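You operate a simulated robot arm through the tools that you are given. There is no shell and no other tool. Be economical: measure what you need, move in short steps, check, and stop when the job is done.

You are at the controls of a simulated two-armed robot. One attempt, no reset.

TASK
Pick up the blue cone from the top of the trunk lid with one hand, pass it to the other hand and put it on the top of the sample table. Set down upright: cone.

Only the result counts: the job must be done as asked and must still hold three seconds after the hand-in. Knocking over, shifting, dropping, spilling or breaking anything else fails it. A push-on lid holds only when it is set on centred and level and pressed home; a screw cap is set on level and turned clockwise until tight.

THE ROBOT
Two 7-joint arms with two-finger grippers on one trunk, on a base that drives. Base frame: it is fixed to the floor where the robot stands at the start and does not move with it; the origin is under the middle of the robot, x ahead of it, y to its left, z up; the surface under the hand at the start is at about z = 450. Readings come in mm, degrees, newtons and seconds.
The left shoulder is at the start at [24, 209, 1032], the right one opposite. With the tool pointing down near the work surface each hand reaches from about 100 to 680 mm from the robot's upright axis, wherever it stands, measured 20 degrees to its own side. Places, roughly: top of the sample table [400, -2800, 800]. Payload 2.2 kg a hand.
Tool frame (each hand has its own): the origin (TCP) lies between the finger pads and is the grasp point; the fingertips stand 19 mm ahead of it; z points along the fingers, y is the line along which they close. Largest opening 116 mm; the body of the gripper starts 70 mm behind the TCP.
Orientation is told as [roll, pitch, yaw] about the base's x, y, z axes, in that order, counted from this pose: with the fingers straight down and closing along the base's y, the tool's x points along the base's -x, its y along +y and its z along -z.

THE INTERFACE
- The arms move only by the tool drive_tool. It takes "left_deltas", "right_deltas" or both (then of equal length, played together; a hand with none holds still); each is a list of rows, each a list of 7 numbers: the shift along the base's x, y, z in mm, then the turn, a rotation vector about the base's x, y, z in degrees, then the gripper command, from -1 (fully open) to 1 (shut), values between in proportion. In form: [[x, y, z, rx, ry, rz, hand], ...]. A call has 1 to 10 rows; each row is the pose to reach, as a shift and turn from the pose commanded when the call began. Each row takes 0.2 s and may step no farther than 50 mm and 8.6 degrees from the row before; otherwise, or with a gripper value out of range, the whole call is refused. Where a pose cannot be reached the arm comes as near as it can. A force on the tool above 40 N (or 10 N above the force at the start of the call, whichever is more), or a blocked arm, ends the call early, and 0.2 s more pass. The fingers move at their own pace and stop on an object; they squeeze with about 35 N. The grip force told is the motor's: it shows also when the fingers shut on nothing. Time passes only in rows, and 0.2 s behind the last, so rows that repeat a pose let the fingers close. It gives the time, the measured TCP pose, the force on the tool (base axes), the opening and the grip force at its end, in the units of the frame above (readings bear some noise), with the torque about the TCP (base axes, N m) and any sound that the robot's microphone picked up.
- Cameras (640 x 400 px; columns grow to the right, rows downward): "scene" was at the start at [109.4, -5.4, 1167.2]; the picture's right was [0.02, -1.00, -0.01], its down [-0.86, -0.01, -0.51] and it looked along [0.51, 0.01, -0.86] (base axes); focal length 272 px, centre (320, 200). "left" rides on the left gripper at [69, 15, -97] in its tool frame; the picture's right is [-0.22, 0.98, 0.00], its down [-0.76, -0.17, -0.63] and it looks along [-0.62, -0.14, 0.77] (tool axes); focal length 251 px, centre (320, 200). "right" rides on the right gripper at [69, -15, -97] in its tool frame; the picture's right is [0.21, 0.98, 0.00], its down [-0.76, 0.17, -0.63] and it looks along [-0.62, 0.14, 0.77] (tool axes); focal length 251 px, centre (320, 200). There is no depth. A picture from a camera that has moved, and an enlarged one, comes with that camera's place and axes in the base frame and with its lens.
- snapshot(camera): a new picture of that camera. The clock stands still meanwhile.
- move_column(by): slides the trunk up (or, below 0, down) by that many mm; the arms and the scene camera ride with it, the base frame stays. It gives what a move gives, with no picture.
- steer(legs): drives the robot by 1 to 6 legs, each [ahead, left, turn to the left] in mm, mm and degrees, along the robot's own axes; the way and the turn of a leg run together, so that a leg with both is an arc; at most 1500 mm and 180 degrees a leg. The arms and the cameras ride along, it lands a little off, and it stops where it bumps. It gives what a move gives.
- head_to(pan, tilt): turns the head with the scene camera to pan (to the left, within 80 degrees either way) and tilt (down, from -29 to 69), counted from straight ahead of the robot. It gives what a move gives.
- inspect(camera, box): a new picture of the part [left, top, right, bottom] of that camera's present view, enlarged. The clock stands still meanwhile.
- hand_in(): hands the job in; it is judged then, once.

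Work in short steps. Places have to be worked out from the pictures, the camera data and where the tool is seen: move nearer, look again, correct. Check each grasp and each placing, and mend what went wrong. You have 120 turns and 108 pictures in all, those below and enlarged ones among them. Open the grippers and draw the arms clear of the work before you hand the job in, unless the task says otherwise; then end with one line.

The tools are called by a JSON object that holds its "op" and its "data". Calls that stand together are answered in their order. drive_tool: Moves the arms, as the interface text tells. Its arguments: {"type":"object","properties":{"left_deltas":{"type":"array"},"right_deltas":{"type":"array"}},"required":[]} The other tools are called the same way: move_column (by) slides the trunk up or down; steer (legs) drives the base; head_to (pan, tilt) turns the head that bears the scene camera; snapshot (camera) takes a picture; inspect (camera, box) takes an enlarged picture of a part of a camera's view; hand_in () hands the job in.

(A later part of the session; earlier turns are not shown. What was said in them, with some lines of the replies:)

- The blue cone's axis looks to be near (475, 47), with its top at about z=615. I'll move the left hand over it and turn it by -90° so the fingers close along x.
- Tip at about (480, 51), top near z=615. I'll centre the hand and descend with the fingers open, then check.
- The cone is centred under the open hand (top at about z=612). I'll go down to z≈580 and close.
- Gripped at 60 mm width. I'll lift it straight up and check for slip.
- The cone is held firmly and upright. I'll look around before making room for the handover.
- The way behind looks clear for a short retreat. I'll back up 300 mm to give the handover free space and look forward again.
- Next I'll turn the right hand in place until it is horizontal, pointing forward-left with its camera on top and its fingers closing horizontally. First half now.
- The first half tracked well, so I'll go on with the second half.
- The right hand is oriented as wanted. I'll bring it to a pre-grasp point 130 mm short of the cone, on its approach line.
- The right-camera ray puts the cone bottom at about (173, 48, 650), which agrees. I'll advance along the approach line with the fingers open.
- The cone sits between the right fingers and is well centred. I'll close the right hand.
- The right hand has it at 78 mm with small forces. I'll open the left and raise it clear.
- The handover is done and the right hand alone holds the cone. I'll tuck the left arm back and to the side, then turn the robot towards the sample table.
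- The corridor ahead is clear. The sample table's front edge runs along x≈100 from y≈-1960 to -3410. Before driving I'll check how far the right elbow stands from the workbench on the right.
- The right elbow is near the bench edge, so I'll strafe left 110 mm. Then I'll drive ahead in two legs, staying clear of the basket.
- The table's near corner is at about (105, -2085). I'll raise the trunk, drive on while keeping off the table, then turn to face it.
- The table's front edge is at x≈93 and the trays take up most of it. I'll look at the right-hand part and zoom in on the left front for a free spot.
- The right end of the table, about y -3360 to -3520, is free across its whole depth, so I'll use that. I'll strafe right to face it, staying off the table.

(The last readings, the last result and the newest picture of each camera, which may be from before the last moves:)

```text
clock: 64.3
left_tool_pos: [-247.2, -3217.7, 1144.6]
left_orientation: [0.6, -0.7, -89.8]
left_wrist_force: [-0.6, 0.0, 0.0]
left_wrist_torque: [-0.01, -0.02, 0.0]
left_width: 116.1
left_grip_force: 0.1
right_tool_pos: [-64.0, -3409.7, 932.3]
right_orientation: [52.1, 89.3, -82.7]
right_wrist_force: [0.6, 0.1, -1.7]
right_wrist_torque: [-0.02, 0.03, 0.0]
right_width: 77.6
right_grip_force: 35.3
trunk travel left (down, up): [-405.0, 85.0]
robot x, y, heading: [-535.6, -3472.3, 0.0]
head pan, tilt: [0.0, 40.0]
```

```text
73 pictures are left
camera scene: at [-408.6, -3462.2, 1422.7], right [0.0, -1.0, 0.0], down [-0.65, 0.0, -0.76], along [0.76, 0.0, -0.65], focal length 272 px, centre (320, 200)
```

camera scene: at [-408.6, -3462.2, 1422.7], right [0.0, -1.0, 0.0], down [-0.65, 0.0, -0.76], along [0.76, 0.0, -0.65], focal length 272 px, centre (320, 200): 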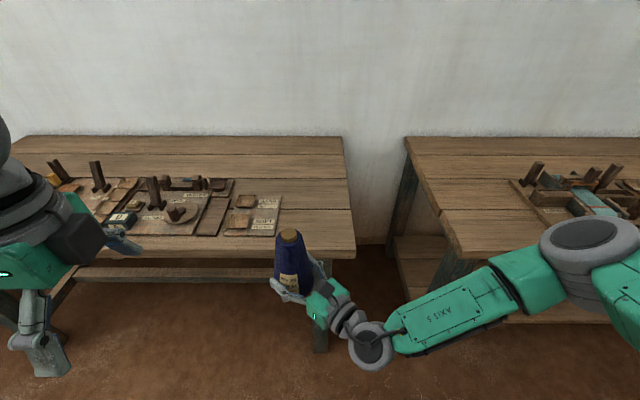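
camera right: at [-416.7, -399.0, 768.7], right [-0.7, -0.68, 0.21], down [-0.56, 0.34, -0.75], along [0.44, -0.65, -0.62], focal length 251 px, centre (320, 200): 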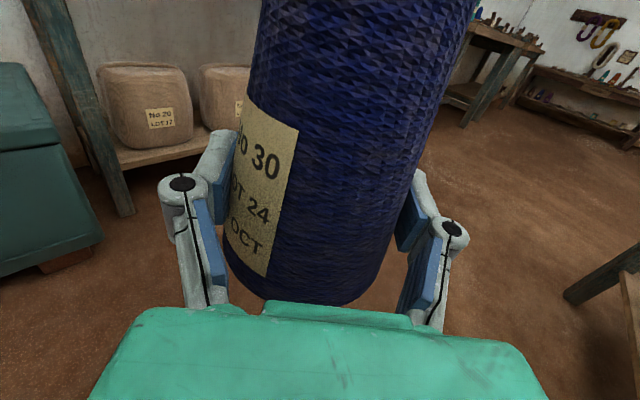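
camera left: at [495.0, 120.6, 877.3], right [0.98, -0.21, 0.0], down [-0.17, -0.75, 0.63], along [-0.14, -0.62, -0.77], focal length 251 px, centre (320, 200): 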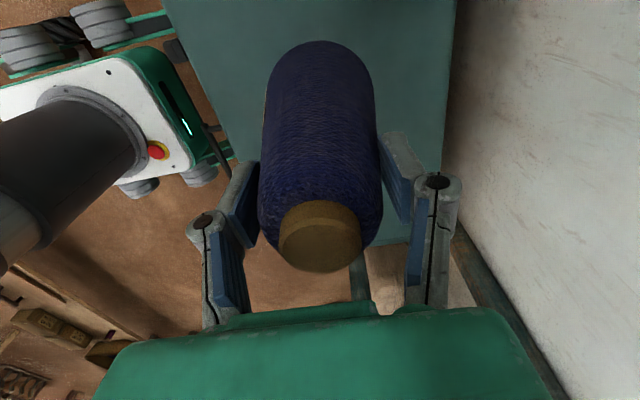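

The free strip at the end is about y -3325 to -3565. I'm aiming for (175, -3445), which lets the wrist hang off the corner. I'll drive ahead 239 mm and right 34 mm with the cone about 80 mm above the table top.

{"op": "steer", "data": {"legs": [[239, -34, 0]]}}

{"op": "snapshot", "data": {"camera": "scene"}}

{"op": "snapshot", "data": {"camera": "right"}}

```text
clock: 66.1
left_tool_pos: [-12.3, -3251.6, 1143.9]
left_orientation: [0.7, -0.7, -89.7]
left_wrist_force: [1.2, 0.7, -0.4]
left_wrist_torque: [-0.01, 0.02, 0.0]
left_width: 116.0
left_grip_force: 0.0
right_tool_pos: [170.6, -3442.1, 933.3]
right_orientation: [52.0, 89.4, -82.8]
right_wrist_force: [0.1, 0.3, -2.1]
right_wrist_torque: [0.02, 0.01, -0.01]
right_width: 77.5
right_grip_force: 35.1
trunk travel left (down, up): [-405.0, 85.0]
robot x, y, heading: [-301.4, -3503.9, 0.1]
head pan, tilt: [0.0, 40.0]
```

```text
72 pictures are left
camera scene: at [-174.7, -3496.8, 1422.8], right [0.01, -1.0, 0.0], down [-0.64, -0.01, -0.76], along [0.76, 0.0, -0.64], focal length 272 px, centre (320, 200)
```

scene: 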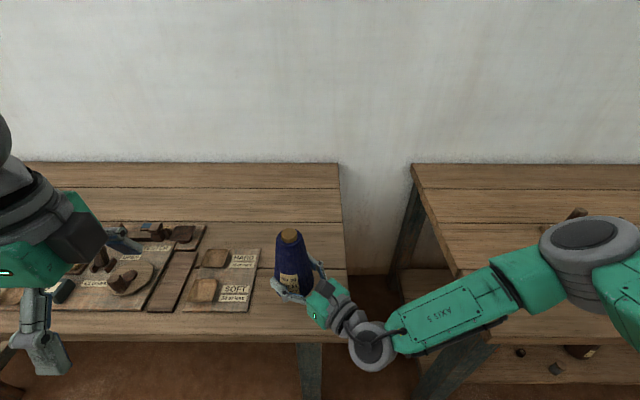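

```text
71 pictures are left
camera right: at [91.6, -3500.3, 1001.3], right [0.7, -0.68, 0.22], down [-0.32, -0.58, -0.75], along [0.64, 0.45, -0.62], focal length 251 px, centre (320, 200)
```

right: 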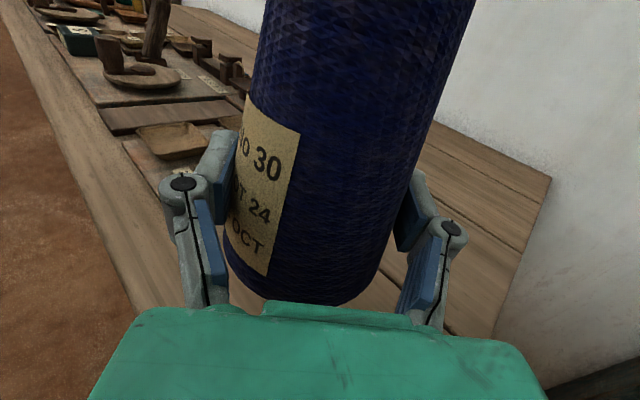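

The cone is above the free patch. I'll lower it 65 mm with the arm and check the height.

{"op": "drive_tool", "data": {"right_deltas": [[0, 0, -20, 0, 0, 0, 1], [0, 0, -40, 0, 0, 0, 1], [0, 0, -55, 0, 0, 0, 1], [0, 0, -65, 0, 0, 0, 1], [0, 0, -65, 0, 0, 0, 1]]}}

{"op": "snapshot", "data": {"camera": "right"}}

{"op": "inspect", "data": {"camera": "scene", "box": [220, 200, 420, 380]}}

```text
clock: 67.3
left_tool_pos: [-15.6, -3253.4, 1145.8]
left_orientation: [0.7, -0.5, -89.7]
left_wrist_force: [-0.2, 0.1, -0.4]
left_wrist_torque: [0.0, 0.0, 0.02]
left_width: 116.0
left_grip_force: 0.1
right_tool_pos: [169.3, -3445.0, 870.8]
right_orientation: [89.3, 89.5, -45.1]
right_wrist_force: [-0.5, 0.3, 10.7]
right_wrist_torque: [-0.24, 0.47, 0.03]
right_width: 77.5
right_grip_force: 34.8
trunk travel left (down, up): [-405.0, 85.0]
robot x, y, heading: [-300.5, -3499.9, 0.7]
head pan, tilt: [0.0, 40.0]
```

```text
70 pictures are left
camera right: at [90.0, -3502.2, 939.1], right [0.69, -0.68, 0.22], down [-0.32, -0.57, -0.76], along [0.64, 0.45, -0.62], focal length 251 px, centre (320, 200)
```

right: 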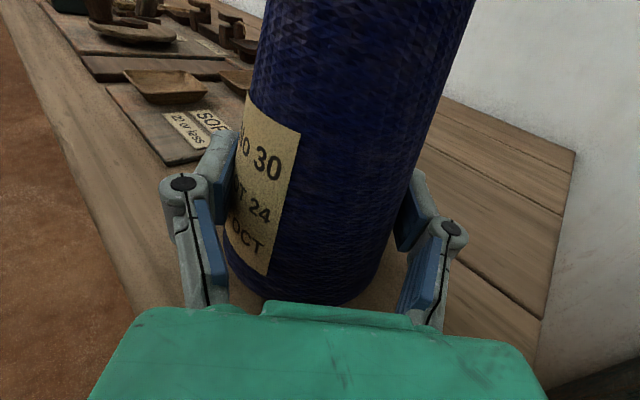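

```text
2.22 times, centred on (320, 290) of scene
camera zoom: at [-175.3, -3499.4, 1423.1], right [0.0, -1.0, 0.0], down [-0.64, 0.0, -0.76], along [0.76, 0.0, -0.64], focal length 604 px, centre (320, 0)
```

zoom: 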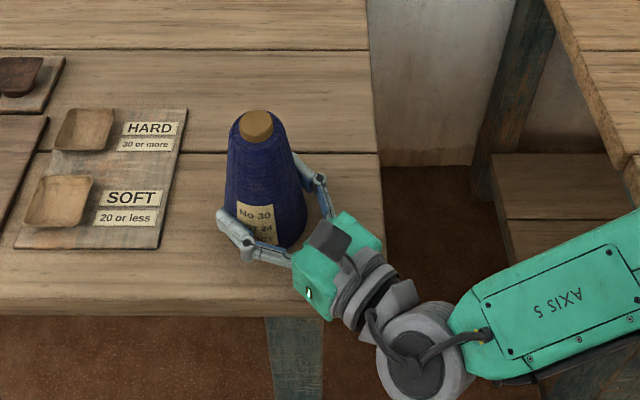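

An upward force of 10.7 N shows contact, probably the cone's near lower edge. I'll check from the side with the left camera.

{"op": "snapshot", "data": {"camera": "left"}}

```text
68 pictures are left
camera left: at [-1.8, -3183.6, 1241.0], right [0.98, -0.21, 0.01], down [-0.17, -0.75, 0.64], along [-0.12, -0.63, -0.77], focal length 251 px, centre (320, 200)
```

left: 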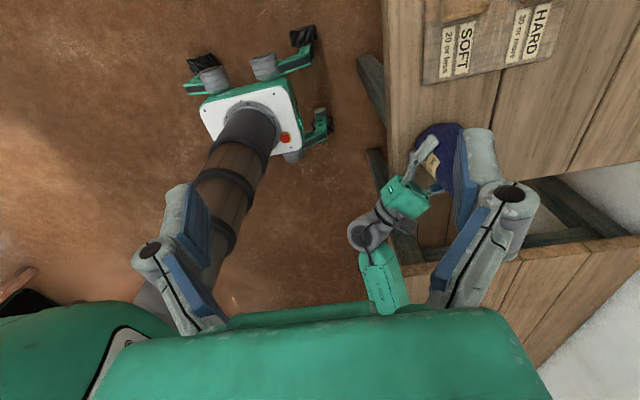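

Triangulating from the two right-camera heights puts the table top at z≈815–820, so the cone's base is resting on it. I'll open the right fingers gradually.

{"op": "drive_tool", "data": {"right_deltas": [[0, 0, 0, 0, 0, 0, -0.4], [0, 0, 0, 0, 0, 0, -0.55], [0, 0, 0, 0, 0, 0, -0.75], [0, 0, 0, 0, 0, 0, -1], [0, 0, 0, 0, 0, 0, -1]]}}

{"op": "snapshot", "data": {"camera": "right"}}

{"op": "inspect", "data": {"camera": "scene", "box": [220, 200, 420, 380]}}

```text
clock: 68.5
left_tool_pos: [-13.9, -3253.0, 1144.7]
left_orientation: [0.6, -0.6, -89.8]
left_wrist_force: [-0.1, -0.9, -0.1]
left_wrist_torque: [0.01, 0.01, -0.03]
left_width: 116.1
left_grip_force: 0.1
right_tool_pos: [168.5, -3445.0, 868.6]
right_orientation: [63.3, 89.5, -71.3]
right_wrist_force: [-0.2, -0.5, 0.5]
right_wrist_torque: [0.03, 0.01, 0.0]
right_width: 115.8
right_grip_force: 0.1
trunk travel left (down, up): [-405.0, 85.0]
robot x, y, heading: [-298.0, -3501.7, 0.3]
head pan, tilt: [0.0, 40.0]
```

```text
67 pictures are left
camera right: at [90.1, -3502.3, 937.6], right [0.7, -0.68, 0.22], down [-0.32, -0.57, -0.75], along [0.64, 0.45, -0.62], focal length 251 px, centre (320, 200)
```

right: 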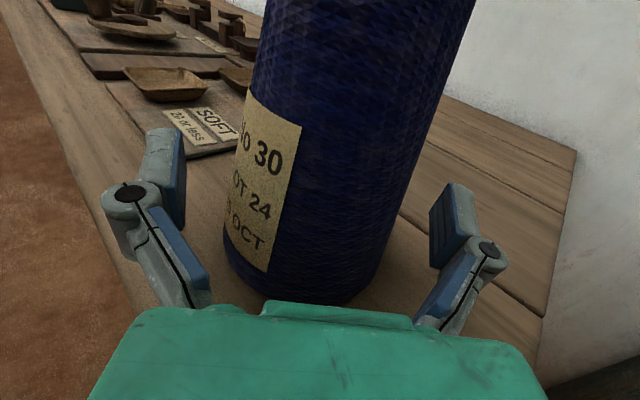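

```text
2.22 times, centred on (320, 290) of scene
camera zoom: at [-174.1, -3498.9, 1422.7], right [0.0, -1.0, 0.0], down [-0.65, 0.0, -0.76], along [0.76, 0.0, -0.65], focal length 604 px, centre (320, 0)
```

zoom: 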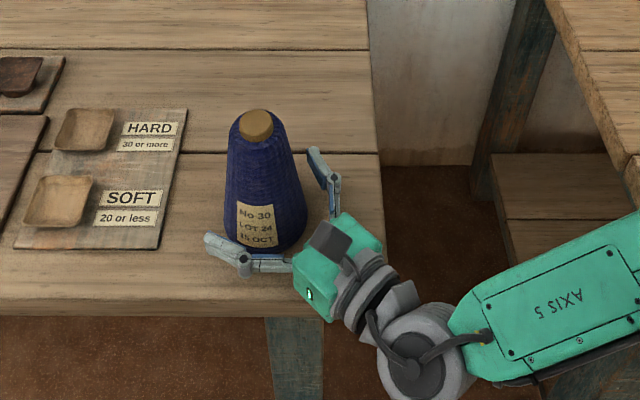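

Released; the cone stands upright on the table. I'll withdraw the right hand straight back along its approach line.

{"op": "drive_tool", "data": {"right_deltas": [[-14, -14, 0, 0, 0, 0, -1], [-35, -35, 0, 0, 0, 0, -1], [-60, -60, 0, 0, 0, 0, -1], [-85, -85, 0, 0, 0, 0, -1], [-110, -110, 0, 0, 0, 0, -1]]}}

{"op": "snapshot", "data": {"camera": "scene"}}

{"op": "snapshot", "data": {"camera": "right"}}

```text
clock: 69.7
left_tool_pos: [-14.4, -3255.2, 1145.3]
left_orientation: [0.7, -0.5, -89.7]
left_wrist_force: [-0.4, -1.0, 0.7]
left_wrist_torque: [0.03, -0.01, -0.02]
left_width: 115.9
left_grip_force: 0.1
right_tool_pos: [57.9, -3555.6, 870.5]
right_orientation: [70.9, 89.7, -63.6]
right_wrist_force: [0.6, 0.0, -1.0]
right_wrist_torque: [0.0, -0.01, -0.01]
right_width: 116.0
right_grip_force: 0.2
trunk travel left (down, up): [-405.0, 85.0]
robot x, y, heading: [-301.2, -3502.2, 0.3]
head pan, tilt: [0.0, 40.0]
```

```text
65 pictures are left
camera scene: at [-175.6, -3501.5, 1422.9], right [0.01, -1.0, 0.0], down [-0.64, 0.0, -0.76], along [0.76, 0.0, -0.64], focal length 272 px, centre (320, 200)
```

scene: 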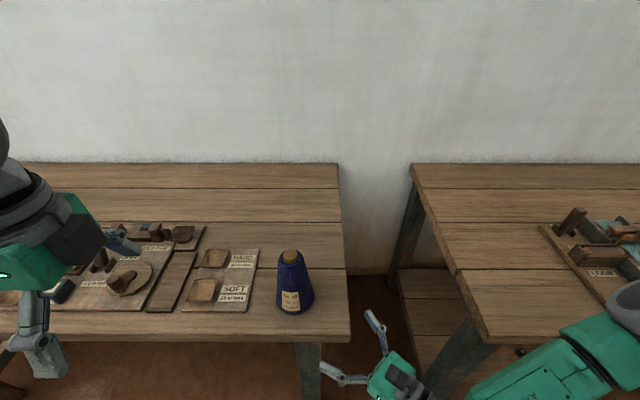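

```text
64 pictures are left
camera right: at [-20.0, -3613.7, 937.8], right [0.7, -0.68, 0.22], down [-0.32, -0.57, -0.75], along [0.64, 0.45, -0.62], focal length 251 px, centre (320, 200)
```

right: 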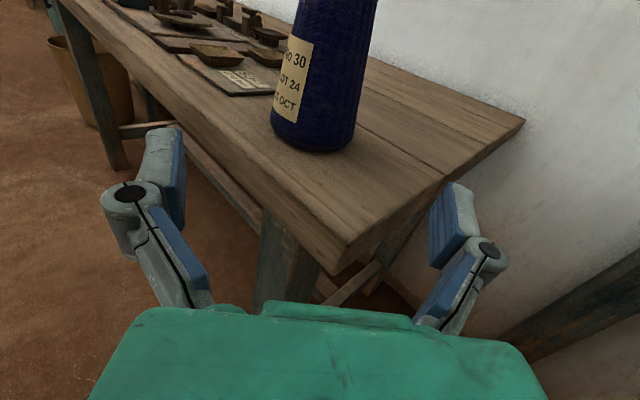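

The cone stands upright on the table. I'll back the robot straight off for clearance, then hand in.

{"op": "steer", "data": {"legs": [[-200, 0, 0]]}}

{"op": "snapshot", "data": {"camera": "scene"}}

```text
clock: 71.3
left_tool_pos: [-214.4, -3255.0, 1145.3]
left_orientation: [0.7, -0.5, -90.0]
left_wrist_force: [-1.2, 1.5, -0.2]
left_wrist_torque: [0.01, 0.0, -0.04]
left_width: 116.0
left_grip_force: 0.0
right_tool_pos: [-141.6, -3555.2, 870.7]
right_orientation: [64.9, 89.4, -69.9]
right_wrist_force: [0.2, 0.3, 0.9]
right_wrist_torque: [-0.06, 0.03, -0.01]
right_width: 115.9
right_grip_force: 0.1
trunk travel left (down, up): [-405.0, 85.0]
robot x, y, heading: [-503.3, -3503.4, 0.1]
head pan, tilt: [0.0, 40.0]
```

```text
63 pictures are left
camera scene: at [-374.2, -3501.4, 1422.7], right [0.0, -1.0, 0.0], down [-0.65, 0.0, -0.76], along [0.76, 0.0, -0.65], focal length 272 px, centre (320, 200)
```

scene: 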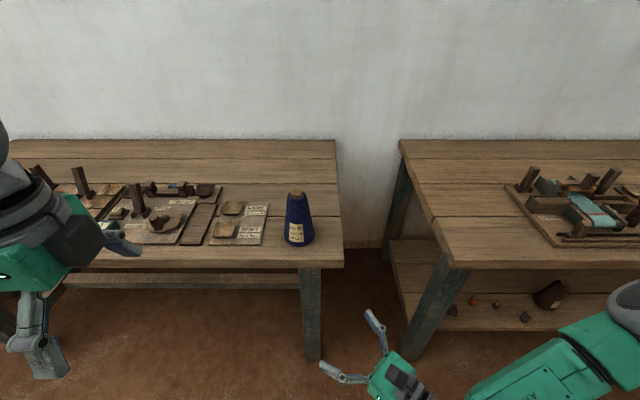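

The arms are clear, both grippers are open, and the cone stands upright on the sample table, which spans y -2070 to -3565 and so matches the given place. I'm handing in.

{"op": "hand_in", "data": {}}

```text
The job is handed in.
```

I picked the blue cone off the trunk lid with the left hand, passed it to the right, and set it upright on the free right end of the sample table. Both hands are open and clear of it, and the job is handed in.
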